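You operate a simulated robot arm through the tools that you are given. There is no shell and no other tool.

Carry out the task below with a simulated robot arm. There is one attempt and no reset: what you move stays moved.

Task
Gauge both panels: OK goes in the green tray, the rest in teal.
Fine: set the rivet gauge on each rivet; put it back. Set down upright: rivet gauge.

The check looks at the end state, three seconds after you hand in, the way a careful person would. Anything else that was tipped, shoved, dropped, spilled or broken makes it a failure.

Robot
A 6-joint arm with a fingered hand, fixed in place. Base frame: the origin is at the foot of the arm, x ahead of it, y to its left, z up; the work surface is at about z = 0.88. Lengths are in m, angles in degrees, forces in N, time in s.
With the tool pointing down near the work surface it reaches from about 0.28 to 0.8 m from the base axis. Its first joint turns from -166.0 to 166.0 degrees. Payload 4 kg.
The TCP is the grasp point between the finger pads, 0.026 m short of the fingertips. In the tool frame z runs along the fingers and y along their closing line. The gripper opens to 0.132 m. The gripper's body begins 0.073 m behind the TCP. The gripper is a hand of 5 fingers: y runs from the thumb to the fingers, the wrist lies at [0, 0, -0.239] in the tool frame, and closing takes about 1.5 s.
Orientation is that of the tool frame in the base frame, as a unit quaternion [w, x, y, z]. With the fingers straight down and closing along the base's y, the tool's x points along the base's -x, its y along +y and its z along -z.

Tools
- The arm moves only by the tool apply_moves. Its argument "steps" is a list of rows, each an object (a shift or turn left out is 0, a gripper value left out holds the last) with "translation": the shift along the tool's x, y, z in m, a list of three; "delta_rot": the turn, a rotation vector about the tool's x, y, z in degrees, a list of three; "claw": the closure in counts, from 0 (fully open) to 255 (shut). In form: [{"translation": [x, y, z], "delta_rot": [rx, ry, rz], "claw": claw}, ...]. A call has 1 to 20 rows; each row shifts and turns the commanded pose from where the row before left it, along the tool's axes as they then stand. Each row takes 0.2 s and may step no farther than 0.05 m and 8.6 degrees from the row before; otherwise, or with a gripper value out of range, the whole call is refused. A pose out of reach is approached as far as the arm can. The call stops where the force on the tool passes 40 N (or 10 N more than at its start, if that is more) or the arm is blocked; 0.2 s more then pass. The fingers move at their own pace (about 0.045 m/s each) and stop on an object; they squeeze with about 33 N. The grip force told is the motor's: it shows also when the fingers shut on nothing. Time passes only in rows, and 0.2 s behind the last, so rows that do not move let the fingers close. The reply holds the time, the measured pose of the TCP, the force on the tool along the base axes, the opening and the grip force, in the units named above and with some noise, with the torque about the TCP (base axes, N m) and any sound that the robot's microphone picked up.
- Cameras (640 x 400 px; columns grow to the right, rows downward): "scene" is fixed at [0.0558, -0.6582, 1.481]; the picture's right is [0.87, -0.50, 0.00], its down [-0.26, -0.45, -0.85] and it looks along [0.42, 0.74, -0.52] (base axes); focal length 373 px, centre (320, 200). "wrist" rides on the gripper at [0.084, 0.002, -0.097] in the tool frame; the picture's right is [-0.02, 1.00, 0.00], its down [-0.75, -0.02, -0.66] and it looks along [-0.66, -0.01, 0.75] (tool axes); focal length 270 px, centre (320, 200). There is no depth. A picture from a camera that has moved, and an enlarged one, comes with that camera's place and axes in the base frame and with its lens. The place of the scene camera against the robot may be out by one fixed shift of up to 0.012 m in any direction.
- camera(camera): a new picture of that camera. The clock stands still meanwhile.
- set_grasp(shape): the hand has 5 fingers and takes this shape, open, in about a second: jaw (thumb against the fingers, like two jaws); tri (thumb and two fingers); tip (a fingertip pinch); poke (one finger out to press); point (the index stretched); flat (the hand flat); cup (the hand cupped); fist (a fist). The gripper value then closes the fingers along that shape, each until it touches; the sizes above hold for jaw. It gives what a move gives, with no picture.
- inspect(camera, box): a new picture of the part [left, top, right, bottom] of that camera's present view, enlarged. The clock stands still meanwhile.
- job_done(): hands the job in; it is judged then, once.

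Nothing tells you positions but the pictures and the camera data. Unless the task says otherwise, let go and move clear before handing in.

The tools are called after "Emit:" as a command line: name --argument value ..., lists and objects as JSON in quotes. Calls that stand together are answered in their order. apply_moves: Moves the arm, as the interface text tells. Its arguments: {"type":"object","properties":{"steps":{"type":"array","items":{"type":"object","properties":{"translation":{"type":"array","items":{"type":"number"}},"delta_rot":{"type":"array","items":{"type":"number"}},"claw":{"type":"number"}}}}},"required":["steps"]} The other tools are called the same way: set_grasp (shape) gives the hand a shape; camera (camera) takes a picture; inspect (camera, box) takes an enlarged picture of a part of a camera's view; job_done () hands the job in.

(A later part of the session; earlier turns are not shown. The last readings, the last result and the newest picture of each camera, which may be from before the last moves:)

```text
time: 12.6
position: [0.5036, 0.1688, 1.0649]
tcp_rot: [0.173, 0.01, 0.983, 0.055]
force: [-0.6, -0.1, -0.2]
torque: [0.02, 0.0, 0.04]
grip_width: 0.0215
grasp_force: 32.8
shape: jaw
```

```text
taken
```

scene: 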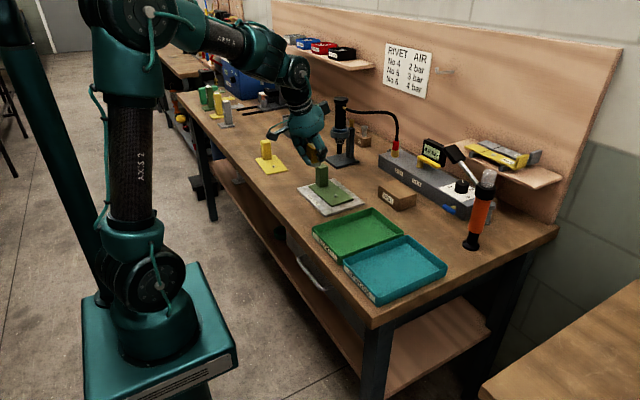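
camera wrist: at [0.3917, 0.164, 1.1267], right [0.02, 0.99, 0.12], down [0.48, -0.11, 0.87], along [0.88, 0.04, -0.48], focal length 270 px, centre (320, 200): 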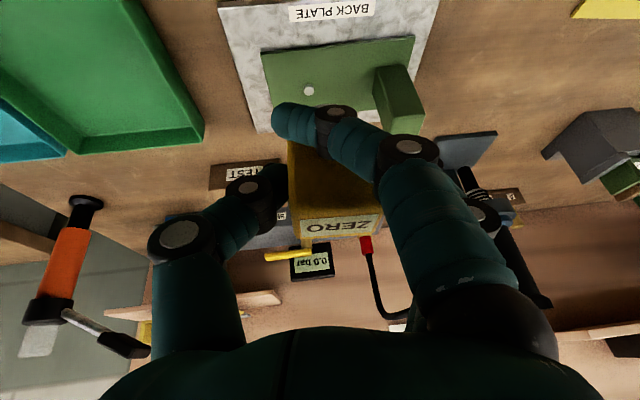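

The rivet appears at about (0.576, 0.176). I'll zoom to refine it and to check that the gauge is level now.

Emit:
inspect --camera "wrist" --box '[210, 0, 450, 150]'

Emit:
inspect --camera "wrist" --box '[280, 130, 390, 245]'

Emit:
inspect --camera "scene" --box '[285, 120, 350, 180]'

```text
2.67 times, centred on (330, 75) of wrist
camera zoom: at [0.3917, 0.164, 1.1267], right [0.02, 0.99, 0.12], down [0.48, -0.11, 0.87], along [0.88, 0.04, -0.48], focal length 721 px, centre (293, 533)
```

zoom: 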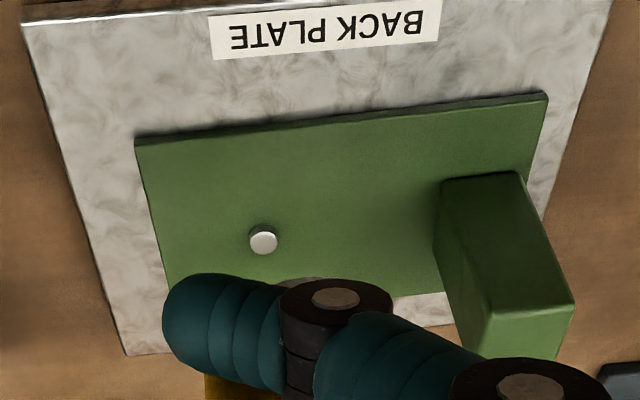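

```text
3.48 times, centred on (335, 188) of wrist
camera zoom: at [0.3917, 0.164, 1.1267], right [0.02, 0.99, 0.12], down [0.48, -0.11, 0.87], along [0.88, 0.04, -0.48], focal length 940 px, centre (268, 244)
```

zoom: 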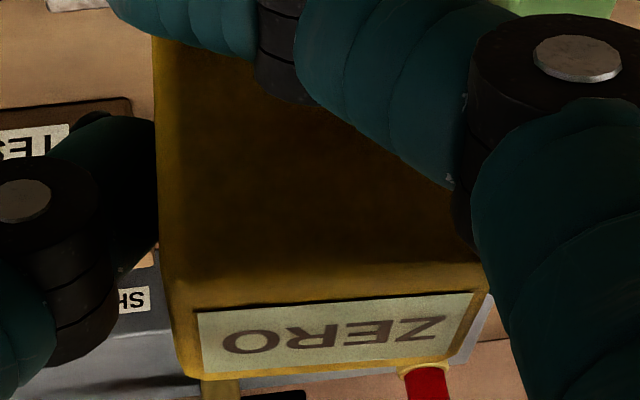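

```text
6.67 times, centred on (318, 150) of scene
camera zoom: at [0.0558, -0.6582, 1.481], right [0.87, -0.5, 0.0], down [-0.26, -0.45, -0.85], along [0.42, 0.74, -0.52], focal length 2489 px, centre (337, 533)
```

zoom: 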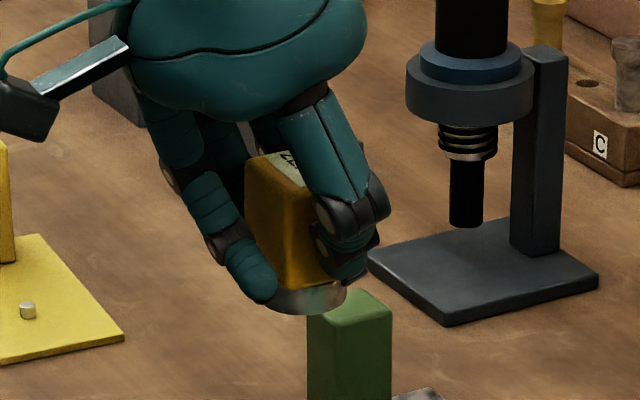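

The wrist view says the roll is corrected, but the scene view suggests the cube might be pitched. I'll zoom in more to measure that.

Emit:
inspect --camera "scene" --box '[300, 138, 330, 170]'

Emit:
inspect --camera "wrist" --box '[270, 190, 400, 260]'

```text
12.50 times, centred on (315, 154) of scene
camera zoom: at [0.0558, -0.6582, 1.481], right [0.87, -0.5, 0.0], down [-0.26, -0.45, -0.85], along [0.42, 0.74, -0.52], focal length 4666 px, centre (382, 775)
```

zoom: 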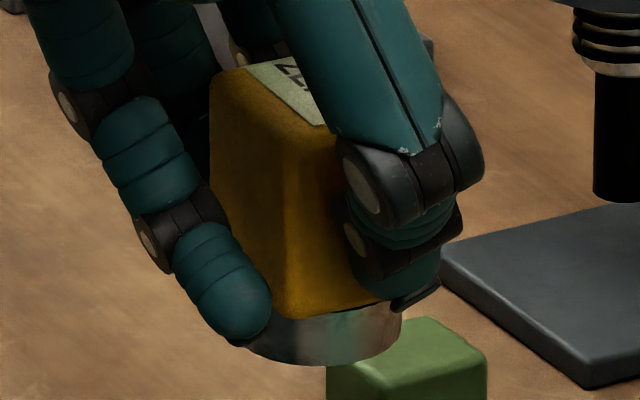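

```text
4.92 times, centred on (335, 225) of wrist
camera zoom: at [0.3917, 0.164, 1.1267], right [0.02, 0.99, 0.12], down [0.48, -0.11, 0.87], along [0.88, 0.04, -0.48], focal length 1331 px, centre (246, 77)
```

zoom: 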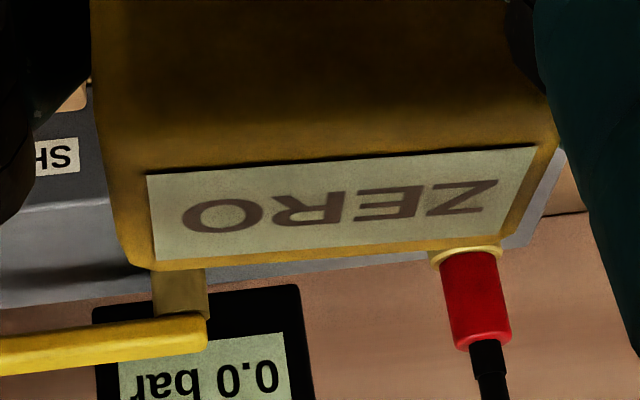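

The foot looks level to within about 2°, and the rivet is at (0.577, 0.176). The finger knuckles would strike the green panel's handle in this orientation, so I'll fine-level the gauge and turn the hand 90° about the vertical while still high.

Emit:
apply_moves --steps '[{"delta_rot": [1.69, 0, -0.61]}, {"delta_rot": [-2.79, 0.642, -7.665]}, {"delta_rot": [-2.79, 0.642, -7.665]}, {"delta_rot": [-2.79, 0.642, -7.665]}, {"delta_rot": [-2.79, 0.642, -7.665]}, {"delta_rot": [-2.79, 0.642, -7.665]}, {"delta_rot": [-2.79, 0.642, -7.665]}, {"delta_rot": [-2.79, 0.642, -7.665]}, {"delta_rot": [-2.79, 0.642, -7.665]}, {"delta_rot": [-2.79, 0.642, -7.665]}, {"delta_rot": [-2.79, 0.642, -7.665]}, {"delta_rot": [-2.79, 0.642, -7.665]}, {}, {}]'

Emit:
camera --camera "wrist"

Emit:
camera --camera "scene"

```text
time: 15.6
position: [0.5045, 0.1697, 1.0642]
tcp_rot: [0.095, -0.692, 0.7, 0.15]
force: [0.0, -0.1, -0.4]
torque: [0.0, 0.0, -0.01]
grip_width: 0.0214
grasp_force: 33.4
shape: jaw
```

```text
taken
camera wrist: at [0.5077, 0.0565, 1.1265], right [-1.0, 0.02, 0.08], down [0.08, 0.48, 0.87], along [-0.03, 0.88, -0.48], focal length 270 px, centre (320, 200)
```

wrist: 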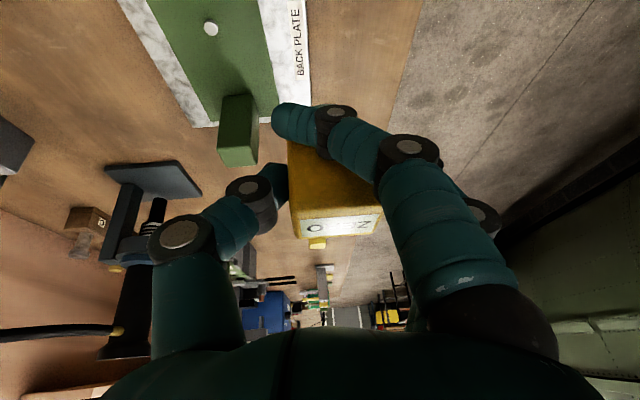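

```text
taken
```

scene: 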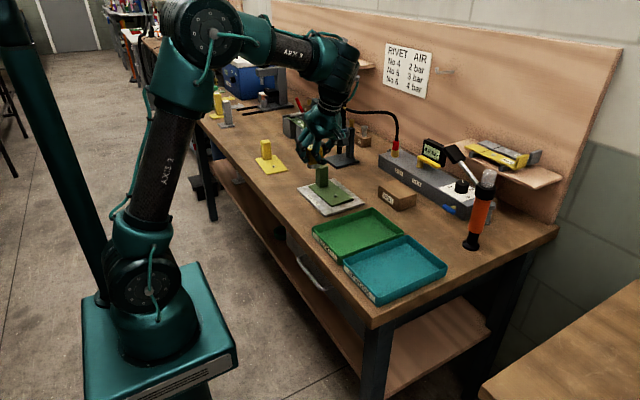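

Turned successfully; from here the rivet again computes to (0.577, 0.1765). I'll move above it and descend to about 2 cm over the rivet.

Emit:
apply_moves --steps '[{"translation": [-0.0032, -0.0405, -0.0022]}, {"translation": [-0.0032, -0.0405, -0.0022]}, {"translation": [0.0113, -0.0026, 0.0309]}, {"translation": [0.0113, -0.0026, 0.0309]}, {"translation": [0.0113, -0.0026, 0.0309]}, {}]'

Emit:
camera --camera "wrist"

Emit:
inspect --camera "scene" --box '[290, 130, 370, 220]'

```text
time: 17.0
position: [0.5871, 0.1774, 0.9655]
tcp_rot: [0.096, -0.692, 0.7, 0.15]
force: [0.2, 0.5, -1.0]
torque: [-0.05, 0.0, 0.0]
grip_width: 0.0214
grasp_force: 33.3
shape: jaw
```

```text
taken
camera wrist: at [0.5905, 0.0634, 1.0268], right [-1.0, 0.02, 0.08], down [0.08, 0.48, 0.87], along [-0.02, 0.88, -0.48], focal length 270 px, centre (320, 200)
```

wrist: 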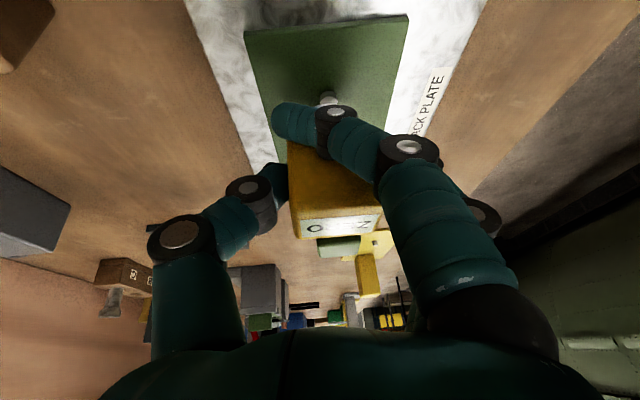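

```text
4.44 times, centred on (330, 175) of scene
camera zoom: at [0.0558, -0.6582, 1.481], right [0.87, -0.5, 0.0], down [-0.26, -0.45, -0.85], along [0.42, 0.74, -0.52], focal length 1659 px, centre (276, 311)
```

zoom: 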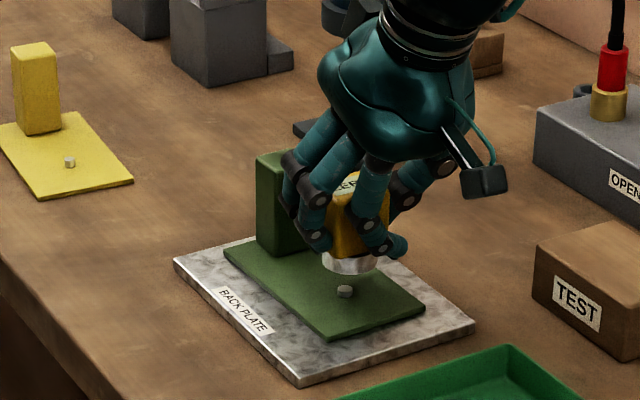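

The gauge is just above the rivet. I'll zoom in both views to check the alignment before lowering.

Emit:
inspect --camera "scene" --box '[320, 165, 355, 205]'

Emit:
inspect --camera "wrist" --box '[250, 60, 410, 180]'

Emit:
inspect --camera "wrist" --box '[280, 130, 390, 245]'

```text
10.00 times, centred on (338, 185) of scene
camera zoom: at [0.0558, -0.6582, 1.481], right [0.87, -0.5, 0.0], down [-0.26, -0.45, -0.85], along [0.42, 0.74, -0.52], focal length 3733 px, centre (145, 350)
```

zoom: 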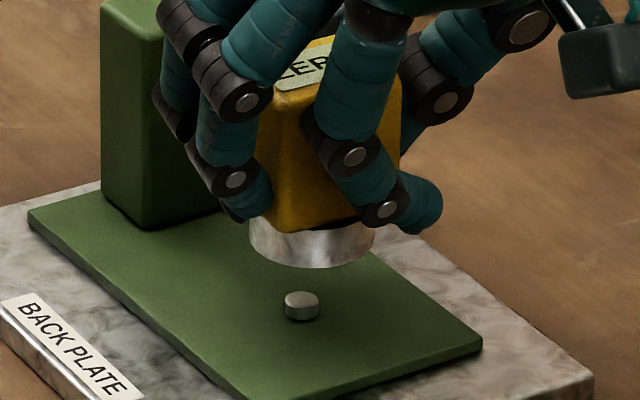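

```text
3.33 times, centred on (330, 120) of wrist
camera zoom: at [0.5905, 0.0634, 1.0268], right [-1.0, 0.02, 0.08], down [0.08, 0.48, 0.87], along [-0.02, 0.88, -0.48], focal length 901 px, centre (287, 467)
```

zoom: 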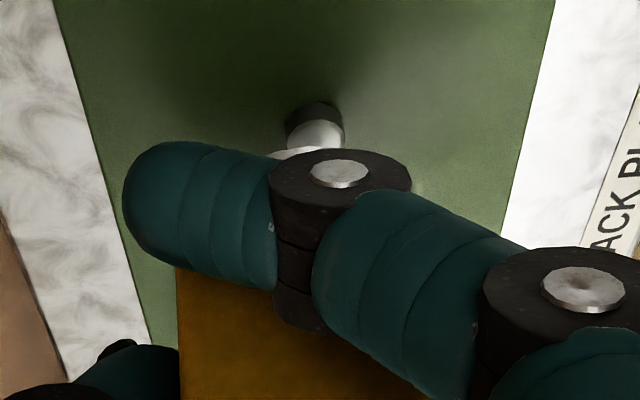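

```text
3.48 times, centred on (335, 188) of wrist
camera zoom: at [0.5905, 0.0634, 1.0268], right [-1.0, 0.02, 0.08], down [0.08, 0.48, 0.87], along [-0.02, 0.88, -0.48], focal length 940 px, centre (268, 244)
```

zoom: 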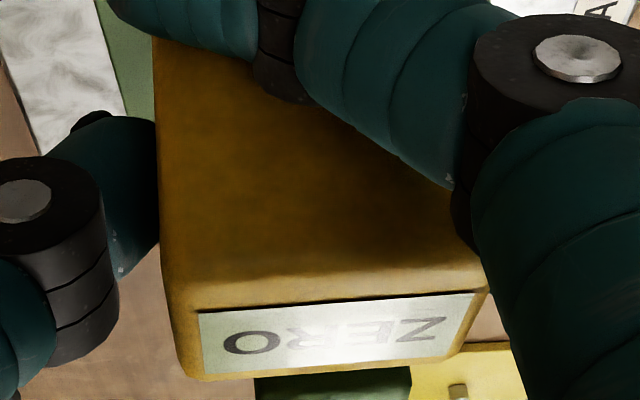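

The gauge axis is within about 3 mm of the rivet. I'll shift it slightly in -x and lower most of the remaining gap, then verify.

Emit:
apply_moves --steps '[{"translation": [0.0025, 0.0018, 0.007]}, {"translation": [0.0034, -0.0006, 0.0091]}, {}]'

Emit:
inspect --camera "scene" --box '[320, 165, 355, 205]'

Emit:
inspect --camera "wrist" --box '[250, 60, 410, 180]'

```text
time: 17.8
position: [0.5834, 0.1754, 0.9492]
tcp_rot: [0.096, -0.691, 0.701, 0.15]
force: [0.4, -0.5, -1.3]
torque: [0.0, 0.0, -0.04]
grip_width: 0.0213
grasp_force: 32.9
shape: jaw
```

```text
10.00 times, centred on (338, 185) of scene
camera zoom: at [0.0558, -0.6582, 1.481], right [0.87, -0.5, 0.0], down [-0.26, -0.45, -0.85], along [0.42, 0.74, -0.52], focal length 3733 px, centre (145, 350)
```

zoom: 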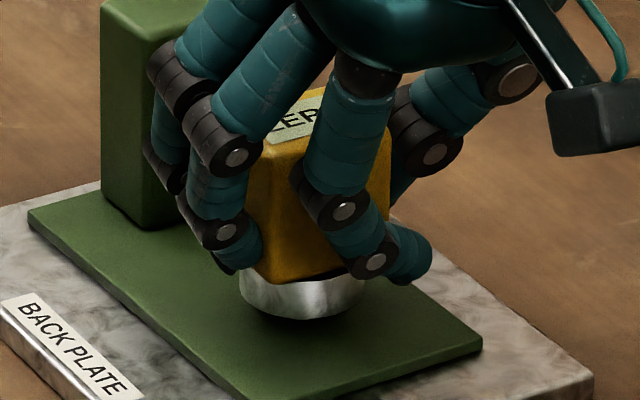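

```text
3.33 times, centred on (330, 120) of wrist
camera zoom: at [0.5867, 0.0622, 1.0109], right [-1.0, 0.02, 0.09], down [0.08, 0.48, 0.87], along [-0.03, 0.88, -0.48], focal length 901 px, centre (287, 467)
```

zoom: 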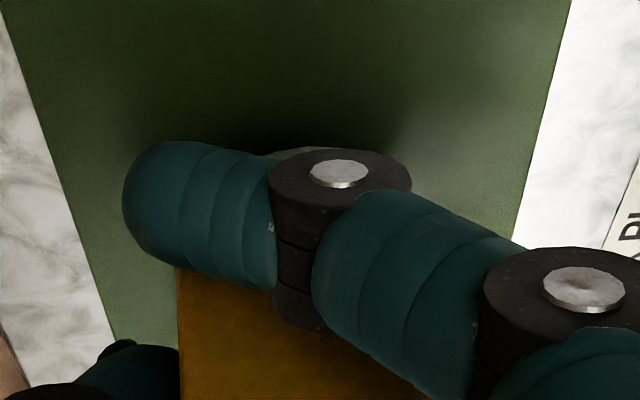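

The foot is centred over the rivet with about 3 mm to go. Lowering in 1 mm steps, watching the force.

Emit:
apply_moves --steps '[{"translation": [0.00034, -8e-05, 0.00094]}, {"translation": [0.00034, -8e-05, 0.00094]}, {"translation": [0.00034, -8e-05, 0.00094]}, {}]'

Emit:
inspect --camera "wrist" --box '[280, 190, 390, 250]'

Emit:
inspect --camera "scene" --box '[320, 165, 355, 205]'

```text
time: 18.8
position: [0.5819, 0.1748, 0.946]
tcp_rot: [0.095, -0.691, 0.7, 0.15]
force: [0.2, 0.1, -0.4]
torque: [0.02, -0.02, 0.0]
grip_width: 0.0213
grasp_force: 33.3
shape: jaw
```

```text
5.82 times, centred on (335, 220) of wrist
camera zoom: at [0.5858, 0.0616, 1.0078], right [-1.0, 0.02, 0.09], down [0.08, 0.48, 0.87], along [-0.03, 0.88, -0.48], focal length 1573 px, centre (233, 84)
```

zoom: 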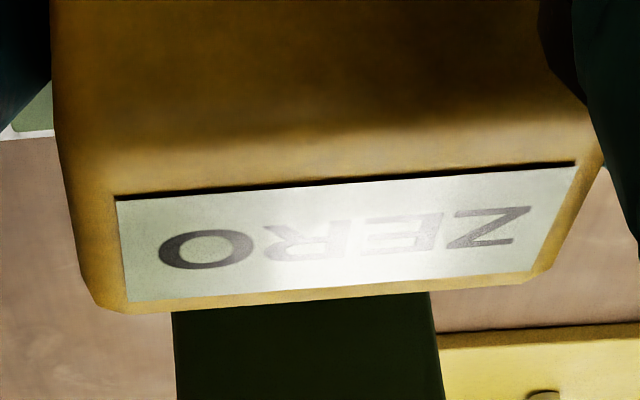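

```text
10.00 times, centred on (338, 185) of scene
camera zoom: at [0.0558, -0.6582, 1.481], right [0.87, -0.5, 0.0], down [-0.26, -0.45, -0.85], along [0.42, 0.74, -0.52], focal length 3733 px, centre (145, 350)
```

zoom: 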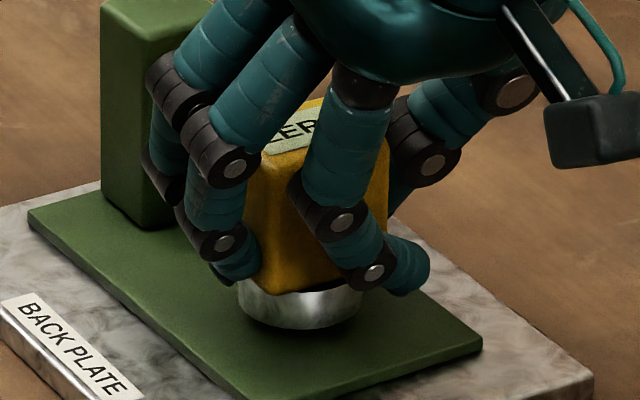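

No contact yet. Continuing down in 1 mm steps.

Emit:
apply_moves --steps '[{"translation": [0.0002, -0.0004, 0.00094]}, {"translation": [0.0002, -0.0004, 0.00094]}, {}]'

Emit:
inspect --camera "wrist" --box '[280, 190, 390, 250]'

Emit:
inspect --camera "scene" --box '[320, 165, 355, 205]'

```text
time: 19.6
position: [0.584, 0.175, 0.9446]
tcp_rot: [0.094, -0.692, 0.7, 0.151]
force: [-0.1, -0.4, -0.8]
torque: [0.01, -0.03, 0.02]
grip_width: 0.0216
grasp_force: 32.6
shape: jaw
```

```text
5.82 times, centred on (335, 220) of wrist
camera zoom: at [0.5871, 0.0616, 1.006], right [-1.0, 0.02, 0.09], down [0.08, 0.48, 0.87], along [-0.03, 0.88, -0.48], focal length 1573 px, centre (233, 84)
```

zoom: 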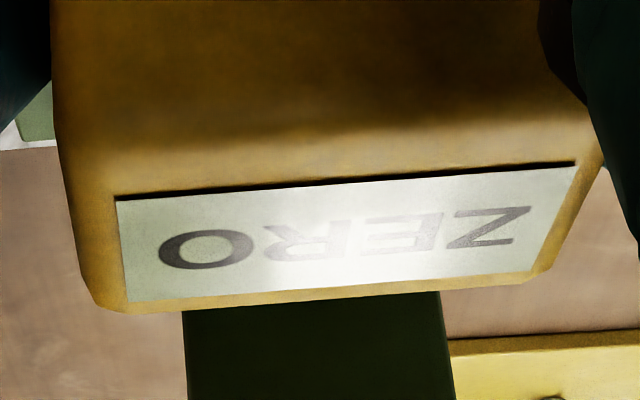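

```text
10.00 times, centred on (338, 185) of scene
camera zoom: at [0.0558, -0.6582, 1.481], right [0.87, -0.5, 0.0], down [-0.26, -0.45, -0.85], along [0.42, 0.74, -0.52], focal length 3733 px, centre (145, 350)
```

zoom: 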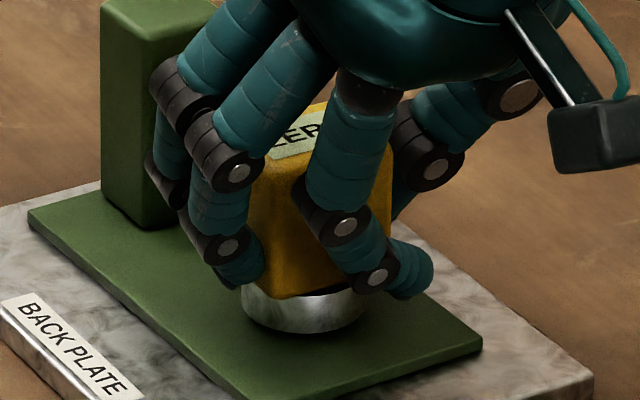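

Still free. Continuing in 1 mm steps down to contact.

Emit:
apply_moves --steps '[{"translation": [0.0003, 0.0002, 0.00094]}, {"translation": [0.0003, -0.0001, 0.00094]}, {}]'

Emit:
inspect --camera "wrist" --box '[280, 190, 390, 250]'

Emit:
inspect --camera "scene" --box '[320, 165, 355, 205]'

```text
time: 20.4
position: [0.5821, 0.1756, 0.9425]
tcp_rot: [0.095, -0.691, 0.701, 0.149]
force: [-0.2, -0.4, -1.1]
torque: [0.01, 0.04, 0.01]
grip_width: 0.0217
grasp_force: 32.9
shape: jaw
```

```text
5.82 times, centred on (335, 220) of wrist
camera zoom: at [0.586, 0.0623, 1.0047], right [-1.0, 0.02, 0.09], down [0.08, 0.48, 0.87], along [-0.03, 0.88, -0.48], focal length 1573 px, centre (233, 84)
```

zoom: 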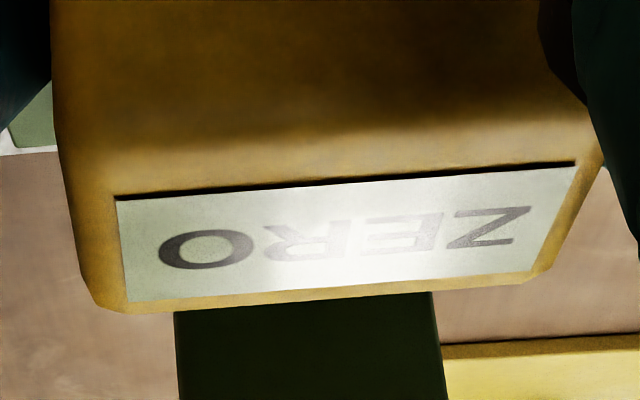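

```text
10.00 times, centred on (338, 185) of scene
camera zoom: at [0.0558, -0.6582, 1.481], right [0.87, -0.5, 0.0], down [-0.26, -0.45, -0.85], along [0.42, 0.74, -0.52], focal length 3733 px, centre (145, 350)
```

zoom: 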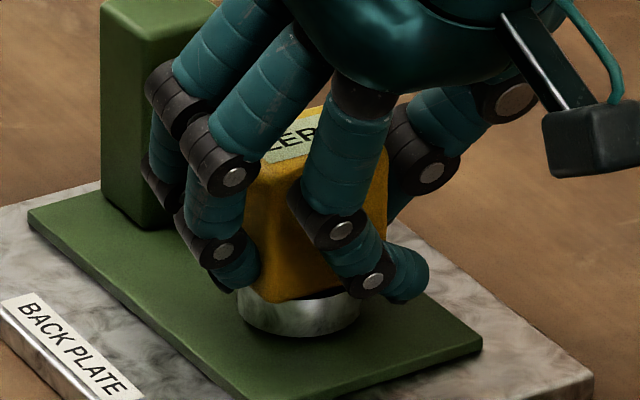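

Foot is now about level with the rivet head, still no contact, so the foot may be hollow. Continuing down gently.

Emit:
apply_moves --steps '[{"translation": [0.0003, -0.0001, 0.00094]}, {"translation": [0.0003, -0.0001, 0.00094]}, {}]'

Emit:
inspect --camera "wrist" --box '[280, 190, 390, 250]'

Emit:
inspect --camera "scene" --box '[320, 165, 355, 205]'

```text
time: 21.2
position: [0.5818, 0.1752, 0.9398]
tcp_rot: [0.095, -0.691, 0.7, 0.15]
force: [0.6, -0.1, -1.1]
torque: [0.02, 0.01, -0.01]
grip_width: 0.0214
grasp_force: 33.5
shape: jaw
```

```text
5.82 times, centred on (335, 220) of wrist
camera zoom: at [0.5862, 0.0616, 1.0022], right [-1.0, 0.02, 0.09], down [0.08, 0.48, 0.87], along [-0.03, 0.88, -0.48], focal length 1573 px, centre (233, 84)
```

zoom: 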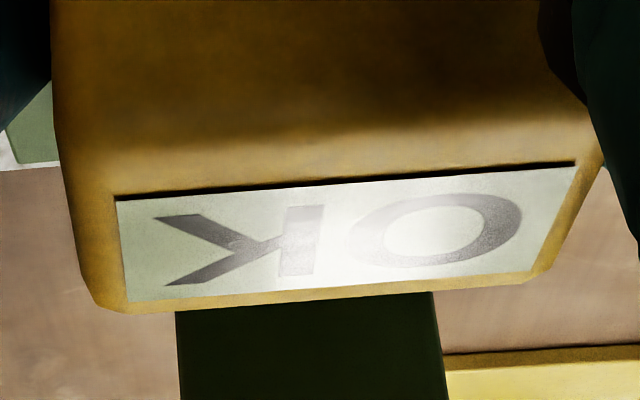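

```text
10.00 times, centred on (338, 185) of scene
camera zoom: at [0.0558, -0.6582, 1.481], right [0.87, -0.5, 0.0], down [-0.26, -0.45, -0.85], along [0.42, 0.74, -0.52], focal length 3733 px, centre (145, 350)
```

zoom: 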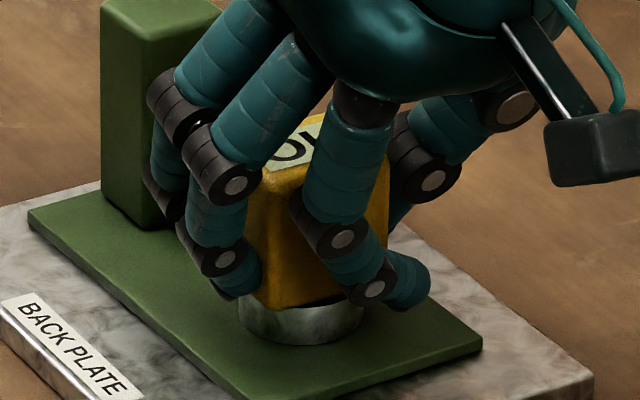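

The display changed to "OK". I'll lower 1–2 mm more to seat it fully and confirm the reading is stable.

Emit:
apply_moves --steps '[{"translation": [0.0003, -0.0001, 0.00094]}, {"translation": [0.0003, -0.0001, 0.00094]}, {}, {}]'

Emit:
inspect --camera "wrist" --box '[280, 190, 390, 250]'

Emit:
inspect --camera "scene" --box '[320, 165, 355, 205]'

```text
time: 22.2
position: [0.5844, 0.1751, 0.9389]
tcp_rot: [0.097, -0.692, 0.7, 0.151]
force: [1.4, -1.5, 11.2]
torque: [0.05, 0.17, -0.01]
grip_width: 0.0217
grasp_force: 33.3
shape: jaw
```

```text
5.82 times, centred on (335, 220) of wrist
camera zoom: at [0.5867, 0.0617, 1.0007], right [-1.0, 0.02, 0.08], down [0.08, 0.48, 0.87], along [-0.02, 0.88, -0.48], focal length 1573 px, centre (233, 84)
```

zoom: 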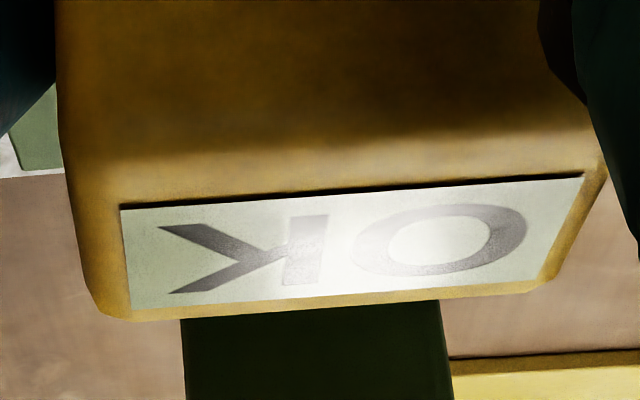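

```text
10.00 times, centred on (338, 185) of scene
camera zoom: at [0.0558, -0.6582, 1.481], right [0.87, -0.5, 0.0], down [-0.26, -0.45, -0.85], along [0.42, 0.74, -0.52], focal length 3733 px, centre (145, 350)
```

zoom: 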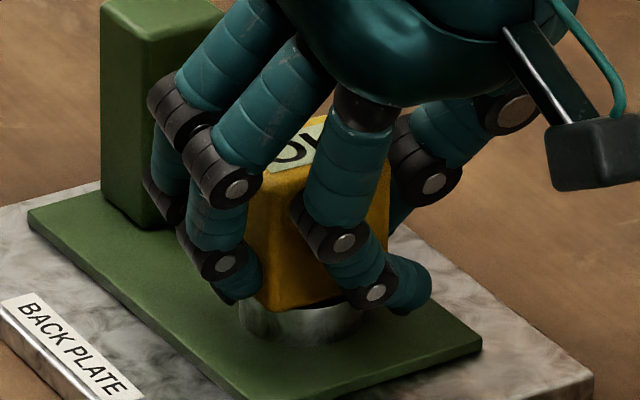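

Contact made (11 N) and the display still reads "OK", so the green panel is good. I'll lift straight off and carry the gauge toward the yellow panel.

Emit:
apply_moves --steps '[{"translation": [-0.0017, 0.0004, -0.0047]}, {"translation": [-0.0085, 0.002, -0.0234]}, {"translation": [-0.0102, 0.0024, -0.0281]}, {"translation": [-0.0102, 0.0024, -0.0281]}, {"translation": [-0.0102, 0.0024, -0.0281]}, {"translation": [-0.0372, 0.014, 0.0147]}, {"translation": [-0.0372, 0.014, 0.0147]}, {"translation": [-0.0372, 0.014, 0.0147]}, {"translation": [-0.0372, 0.014, 0.0147]}, {"translation": [-0.0372, 0.014, 0.0147]}, {}]'

Emit:
camera --camera "wrist"

Emit:
camera --camera "scene"

```text
time: 24.6
position: [0.5106, 0.3767, 1.0607]
tcp_rot: [0.095, -0.691, 0.7, 0.15]
force: [0.1, -1.0, -1.5]
torque: [0.01, -0.01, 0.03]
grip_width: 0.0214
grasp_force: 33.1
shape: jaw
```

```text
taken
camera wrist: at [0.5143, 0.2638, 1.1217], right [-1.0, 0.02, 0.09], down [0.08, 0.48, 0.87], along [-0.02, 0.88, -0.48], focal length 270 px, centre (320, 200)
```

wrist: 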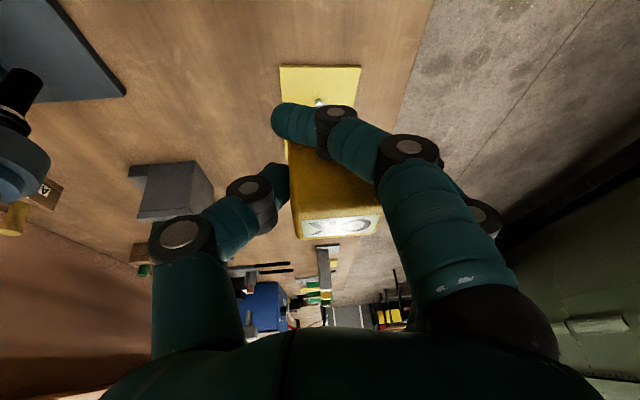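

```text
taken
```

scene: 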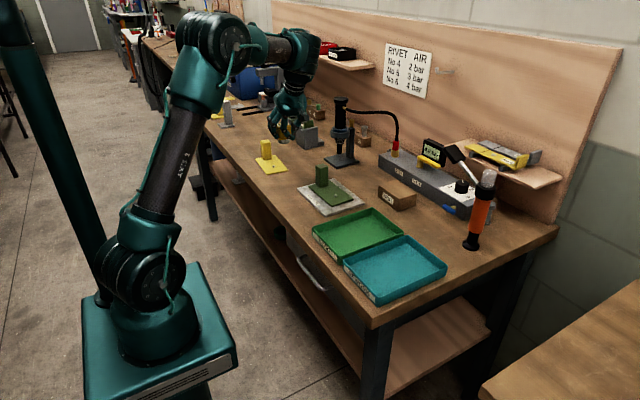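

The display holds "OK" after lifting. I'll zoom on the yellow panel's rivet to compute its position.

Emit:
inspect --camera "wrist" --box '[250, 50, 390, 140]'

Emit:
inspect --camera "scene" --box '[245, 85, 325, 180]'

```text
4.44 times, centred on (320, 95) of wrist
camera zoom: at [0.5143, 0.2638, 1.1217], right [-1.0, 0.02, 0.09], down [0.08, 0.48, 0.87], along [-0.02, 0.88, -0.48], focal length 1201 px, centre (320, 667)
```

zoom: 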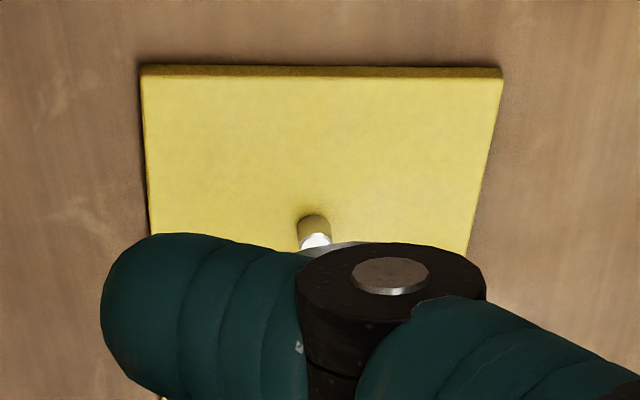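

```text
4.21 times, centred on (285, 132) of scene
camera zoom: at [0.0558, -0.6582, 1.481], right [0.87, -0.5, 0.0], down [-0.26, -0.45, -0.85], along [0.42, 0.74, -0.52], focal length 1572 px, centre (467, 484)
```

zoom: 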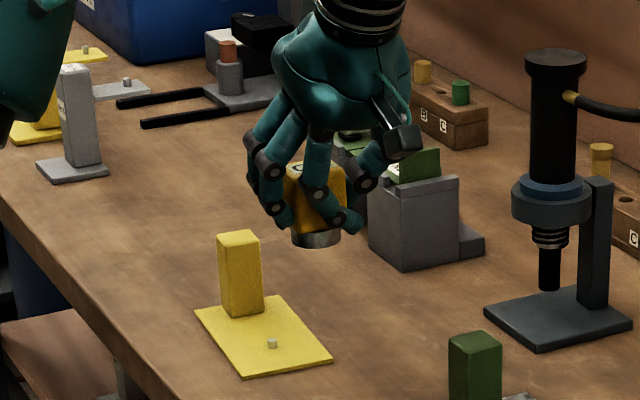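

The yellow rivet is at about (0.501, 0.473), and its handle face is 6.5 cm beyond it. I'll move over the rivet and descend to roughly 1.5 cm above it.

Emit:
apply_moves --steps '[{"translation": [-0.03, 0.0012, 0.011]}, {"translation": [-0.03, 0.0012, 0.011]}, {"translation": [-0.03, 0.0011, 0.011]}, {"translation": [0.0125, -0.0029, 0.0344]}, {"translation": [0.0125, -0.0029, 0.0344]}, {"translation": [0.0115, -0.0026, 0.0316]}, {}]'

Emit:
camera --camera "wrist"

Emit:
inspect --camera "scene" --box '[250, 130, 295, 180]'

```text
time: 26.2
position: [0.5103, 0.4743, 0.9506]
tcp_rot: [0.095, -0.691, 0.701, 0.149]
force: [0.3, 0.1, -1.4]
torque: [-0.02, -0.04, 0.03]
grip_width: 0.0215
grasp_force: 32.6
shape: jaw
```

```text
taken
camera wrist: at [0.514, 0.3604, 1.0133], right [-1.0, 0.02, 0.08], down [0.08, 0.48, 0.87], along [-0.03, 0.88, -0.48], focal length 270 px, centre (320, 200)
```

wrist: 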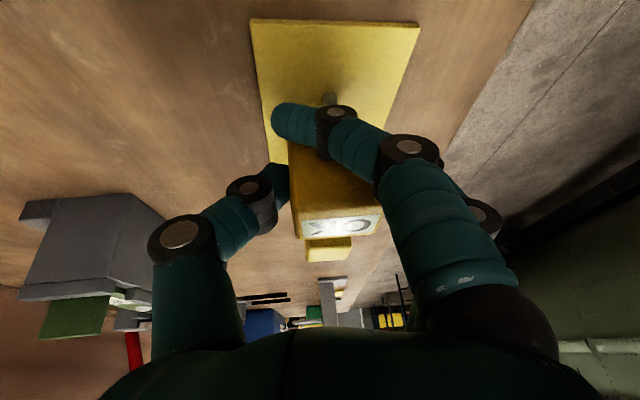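

```text
8.00 times, centred on (272, 155) of scene
camera zoom: at [0.0558, -0.6582, 1.481], right [0.87, -0.5, 0.0], down [-0.26, -0.45, -0.85], along [0.42, 0.74, -0.52], focal length 2986 px, centre (700, 560)
```

zoom: 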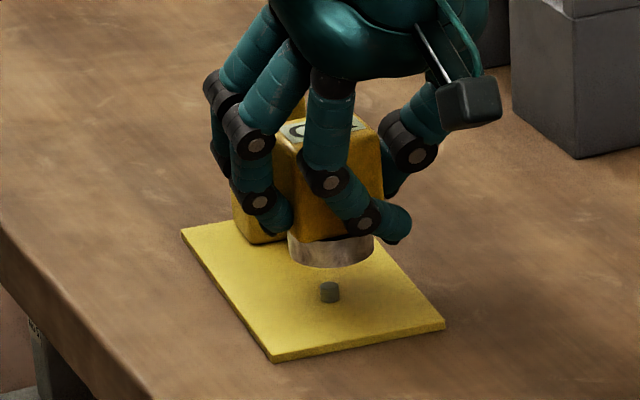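

In the scene view the foot looks slightly beyond the rivet; I'll check with a wrist zoom before lowering further.

Emit:
inspect --camera "wrist" --box '[250, 60, 410, 180]'

Emit:
inspect --camera "scene" --box '[258, 145, 290, 177]'

Emit:
inspect --camera "wrist" --box '[280, 130, 390, 245]'

```text
3.33 times, centred on (330, 120) of wrist
camera zoom: at [0.514, 0.3604, 1.0133], right [-1.0, 0.02, 0.08], down [0.08, 0.48, 0.87], along [-0.03, 0.88, -0.48], focal length 901 px, centre (287, 467)
```

zoom: 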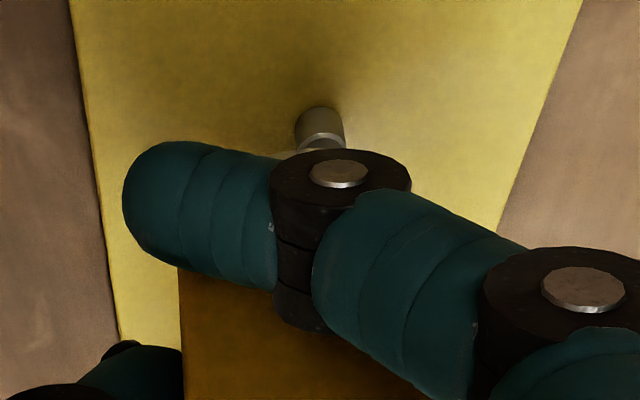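

```text
12.50 times, centred on (274, 161) of scene
camera zoom: at [0.0558, -0.6582, 1.481], right [0.87, -0.5, 0.0], down [-0.26, -0.45, -0.85], along [0.42, 0.74, -0.52], focal length 4666 px, centre (895, 688)
```

zoom: 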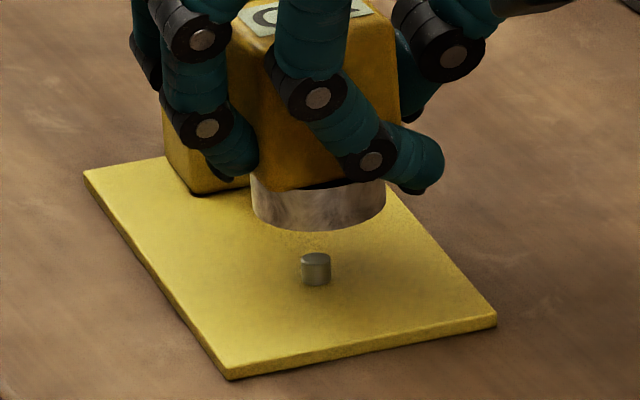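

```text
3.48 times, centred on (335, 188) of wrist
camera zoom: at [0.514, 0.3604, 1.0133], right [-1.0, 0.02, 0.08], down [0.08, 0.48, 0.87], along [-0.03, 0.88, -0.48], focal length 940 px, centre (268, 244)
```

zoom: 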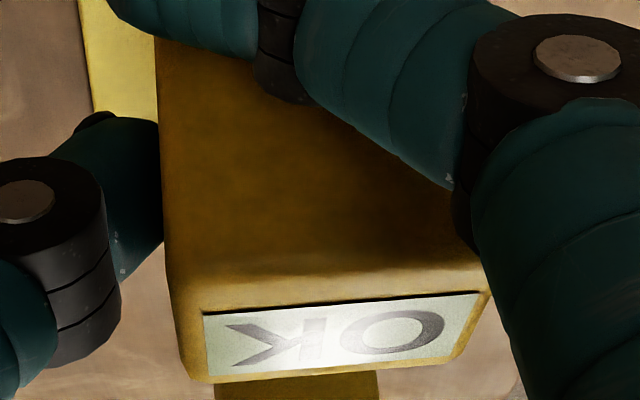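

Combining both views, the foot is aligned within about 3 mm in x and sits ~18 mm above this rivet. I'll nudge -3 mm in x and lower 12 mm, then recheck.

Emit:
apply_moves --steps '[{"translation": [0.0018, 0.001, 0.0058]}, {"translation": [0.0019, 0.0011, 0.0058]}, {}]'

Emit:
inspect --camera "scene" --box '[258, 145, 290, 177]'

Emit:
inspect --camera "wrist" --box '[250, 60, 410, 180]'

```text
time: 27.0
position: [0.5076, 0.4724, 0.9384]
tcp_rot: [0.095, -0.692, 0.7, 0.15]
force: [1.1, -0.3, -0.8]
torque: [0.03, -0.02, 0.01]
grip_width: 0.0216
grasp_force: 33.0
shape: jaw
```

```text
12.50 times, centred on (274, 161) of scene
camera zoom: at [0.0558, -0.6582, 1.481], right [0.87, -0.5, 0.0], down [-0.26, -0.45, -0.85], along [0.42, 0.74, -0.52], focal length 4666 px, centre (895, 688)
```

zoom: 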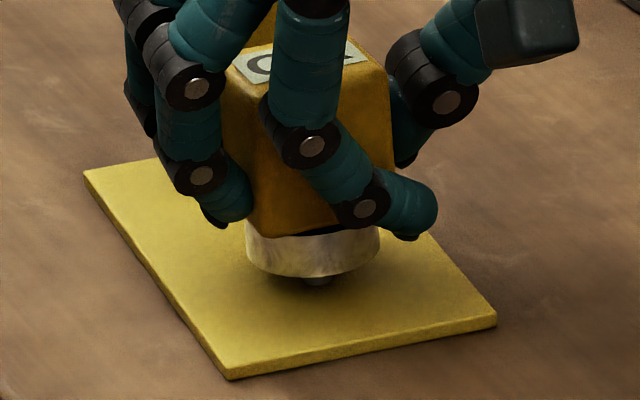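

```text
3.33 times, centred on (330, 120) of wrist
camera zoom: at [0.5107, 0.359, 1.0005], right [-1.0, 0.02, 0.09], down [0.08, 0.48, 0.87], along [-0.02, 0.88, -0.48], focal length 901 px, centre (287, 467)
```

zoom: 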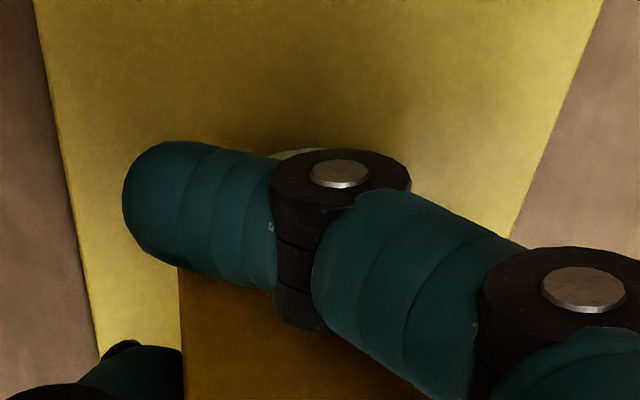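

The foot is centred over the yellow rivet, a few millimetres above. Lowering gently in 1 mm steps.

Emit:
apply_moves --steps '[{"translation": [-0.0002, -8e-05, 0.0013]}, {"translation": [0.0002, -8e-05, 0.001]}, {"translation": [0.00034, -8e-05, 0.00094]}, {}]'

Emit:
inspect --camera "wrist" --box '[280, 190, 390, 250]'

Emit:
inspect --camera "scene" --box '[258, 145, 290, 177]'

```text
time: 28.0
position: [0.5058, 0.4726, 0.9367]
tcp_rot: [0.095, -0.692, 0.7, 0.149]
force: [-0.8, -0.5, -0.5]
torque: [-0.02, 0.0, -0.01]
grip_width: 0.0215
grasp_force: 33.3
shape: jaw
```

```text
5.82 times, centred on (335, 220) of wrist
camera zoom: at [0.5098, 0.3596, 0.9975], right [-1.0, 0.02, 0.09], down [0.08, 0.48, 0.87], along [-0.03, 0.88, -0.48], focal length 1573 px, centre (233, 84)
```

zoom: 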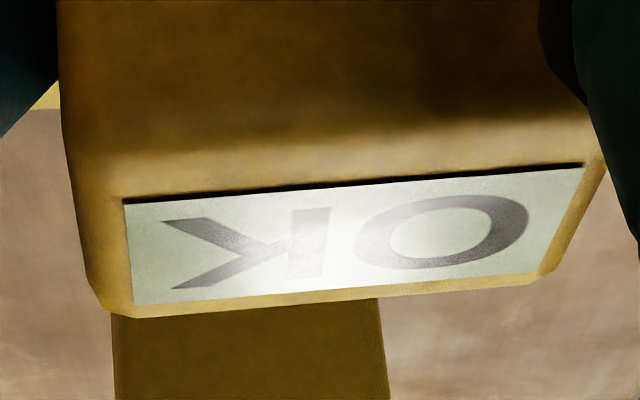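

```text
12.50 times, centred on (274, 161) of scene
camera zoom: at [0.0558, -0.6582, 1.481], right [0.87, -0.5, 0.0], down [-0.26, -0.45, -0.85], along [0.42, 0.74, -0.52], focal length 4666 px, centre (895, 688)
```

zoom: 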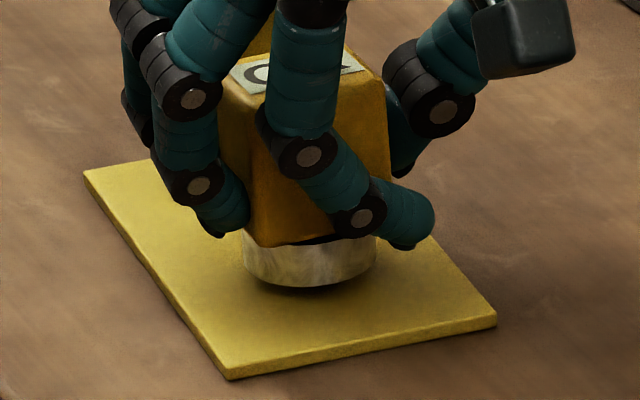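

Well aligned, still no contact. Continuing down with a 1 mm +x correction.

Emit:
apply_moves --steps '[{"translation": [0.00033, -0.0004, 0.0009]}, {"translation": [0.00033, -0.0004, 0.0009]}, {"translation": [0.00033, -0.0004, 0.0009]}, {}]'

Emit:
inspect --camera "wrist" --box '[280, 190, 390, 250]'

Emit:
inspect --camera "scene" --box '[258, 145, 290, 177]'

```text
time: 29.0
position: [0.506, 0.4726, 0.9332]
tcp_rot: [0.095, -0.691, 0.7, 0.151]
force: [-0.1, -0.4, -0.5]
torque: [0.0, -0.01, 0.01]
grip_width: 0.0218
grasp_force: 32.9
shape: jaw
```

```text
5.82 times, centred on (335, 220) of wrist
camera zoom: at [0.51, 0.3589, 0.9949], right [-1.0, 0.02, 0.09], down [0.08, 0.48, 0.87], along [-0.03, 0.88, -0.48], focal length 1573 px, centre (233, 84)
```

zoom: 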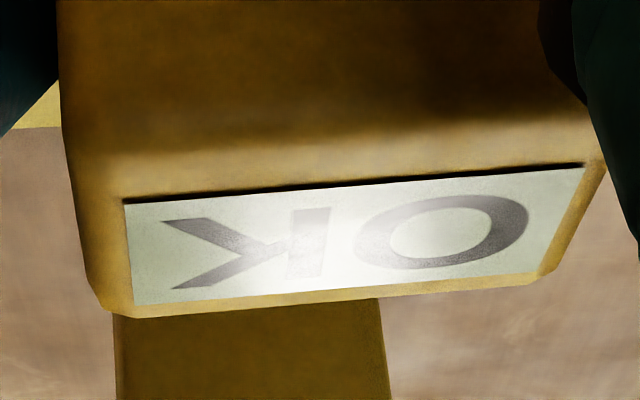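

```text
12.50 times, centred on (274, 161) of scene
camera zoom: at [0.0558, -0.6582, 1.481], right [0.87, -0.5, 0.0], down [-0.26, -0.45, -0.85], along [0.42, 0.74, -0.52], focal length 4666 px, centre (895, 688)
```

zoom: 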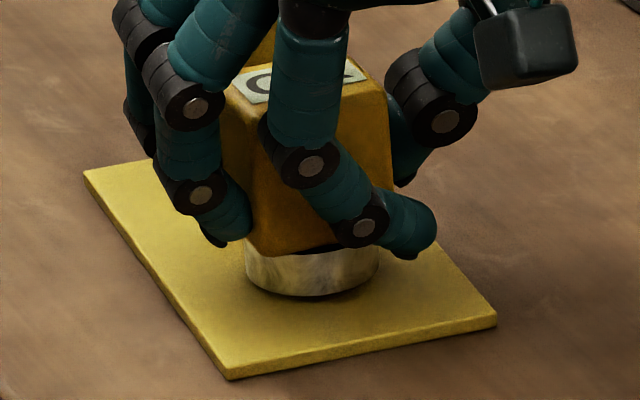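

Foot bottom is now about at rivet-top height, no contact. Continuing down.

Emit:
apply_moves --steps '[{"translation": [0.00034, -8e-05, 0.00094]}, {"translation": [0.00034, -8e-05, 0.00094]}, {"translation": [0.00034, -8e-05, 0.00094]}, {}]'

Emit:
inspect --camera "wrist" --box '[280, 190, 390, 250]'

Emit:
inspect --camera "scene" --box '[258, 145, 290, 177]'

```text
time: 30.0
position: [0.5062, 0.4714, 0.9296]
tcp_rot: [0.095, -0.69, 0.701, 0.15]
force: [0.0, 0.1, 0.1]
torque: [0.01, -0.02, 0.01]
grip_width: 0.0219
grasp_force: 33.3
shape: jaw
```

```text
5.82 times, centred on (335, 220) of wrist
camera zoom: at [0.5097, 0.359, 0.9918], right [-1.0, 0.02, 0.09], down [0.08, 0.48, 0.87], along [-0.03, 0.88, -0.48], focal length 1573 px, centre (233, 84)
```

zoom: 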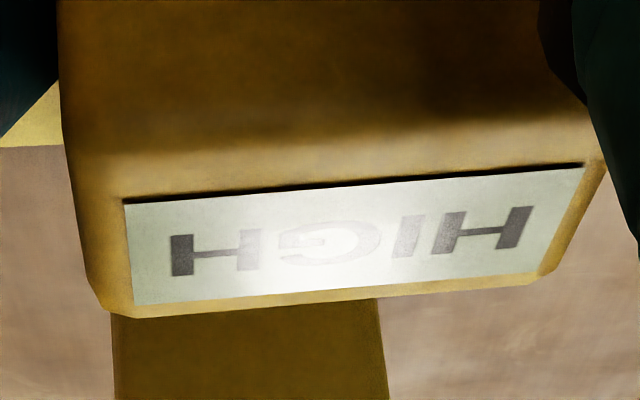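

```text
12.50 times, centred on (274, 161) of scene
camera zoom: at [0.0558, -0.6582, 1.481], right [0.87, -0.5, 0.0], down [-0.26, -0.45, -0.85], along [0.42, 0.74, -0.52], focal length 4666 px, centre (895, 688)
```

zoom: 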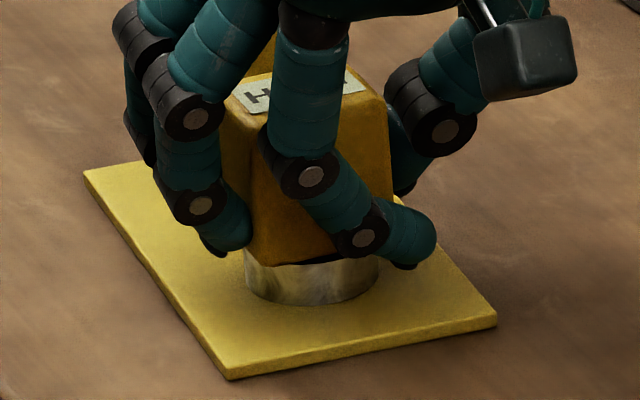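

The display now reads "HIGH". I'll seat it fully to confirm that reading is steady.

Emit:
apply_moves --steps '[{"translation": [0.00034, -8e-05, 0.00094]}, {"translation": [0.00034, -8e-05, 0.00094]}, {}]'

Emit:
inspect --camera "wrist" --box '[280, 190, 390, 250]'

Emit:
inspect --camera "scene" --box '[258, 145, 290, 177]'

```text
time: 30.8
position: [0.5066, 0.4725, 0.9307]
tcp_rot: [0.096, -0.692, 0.699, 0.15]
force: [-1.1, -0.2, 6.1]
torque: [0.04, 0.21, 0.01]
grip_width: 0.0218
grasp_force: 33.0
shape: jaw
```

```text
5.82 times, centred on (335, 220) of wrist
camera zoom: at [0.5105, 0.359, 0.991], right [-1.0, 0.02, 0.08], down [0.08, 0.48, 0.87], along [-0.03, 0.88, -0.48], focal length 1573 px, centre (233, 84)
```

zoom: 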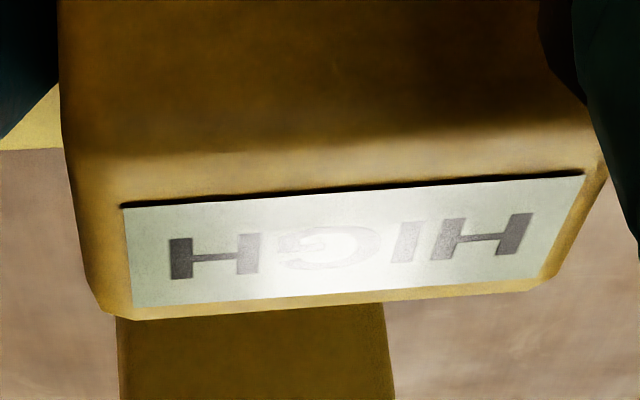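

```text
12.50 times, centred on (274, 161) of scene
camera zoom: at [0.0558, -0.6582, 1.481], right [0.87, -0.5, 0.0], down [-0.26, -0.45, -0.85], along [0.42, 0.74, -0.52], focal length 4666 px, centre (895, 688)
```

zoom: 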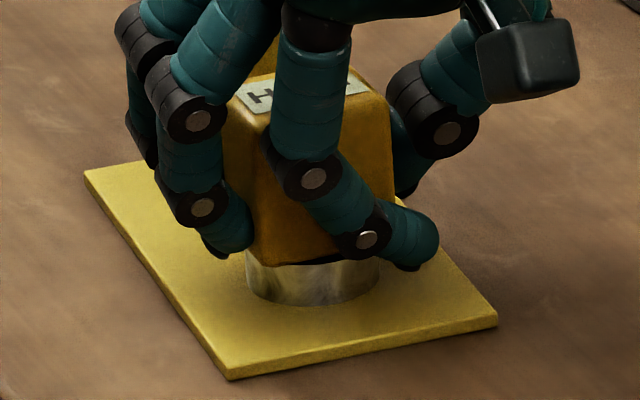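

Seated (6 N) and it reads "HIGH" steadily, so the yellow panel is rework → teal. Now I'll lift off and carry the gauge back toward its home side.

Emit:
apply_moves --steps '[{"translation": [-0.0017, 0.0004, -0.0047]}, {"translation": [-0.0085, 0.002, -0.0234]}, {"translation": [-0.0102, 0.0024, -0.0281]}, {"translation": [-0.0102, 0.0024, -0.0281]}, {"translation": [-0.0119, 0.0027, -0.0328]}, {"translation": [0.0433, -0.005, -0.0162]}, {"translation": [0.0433, -0.005, -0.0162]}, {"translation": [0.0433, -0.005, -0.0162]}, {"translation": [0.0433, -0.005, -0.0162]}, {"translation": [0.0433, -0.005, -0.0162]}, {"translation": [0.0433, -0.005, -0.0162]}, {"translation": [0.0433, -0.005, -0.0162]}, {"translation": [0.0433, -0.005, -0.0162]}, {}]'

Emit:
camera --camera "scene"

```text
time: 33.8
position: [0.5464, 0.0998, 1.0566]
tcp_rot: [0.095, -0.691, 0.7, 0.15]
force: [-0.1, -0.4, -1.0]
torque: [-0.02, 0.0, -0.03]
grip_width: 0.0216
grasp_force: 33.3
shape: jaw
```

```text
taken
```

scene: 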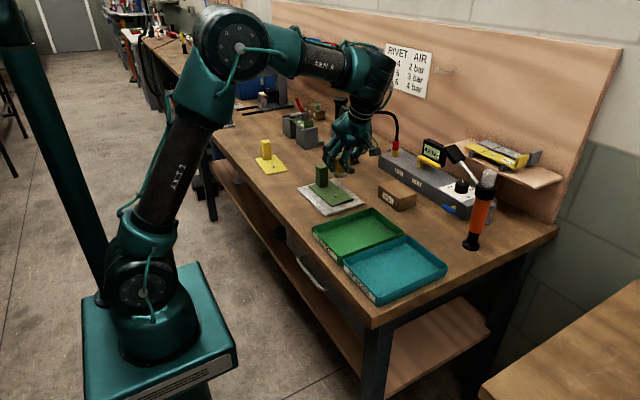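

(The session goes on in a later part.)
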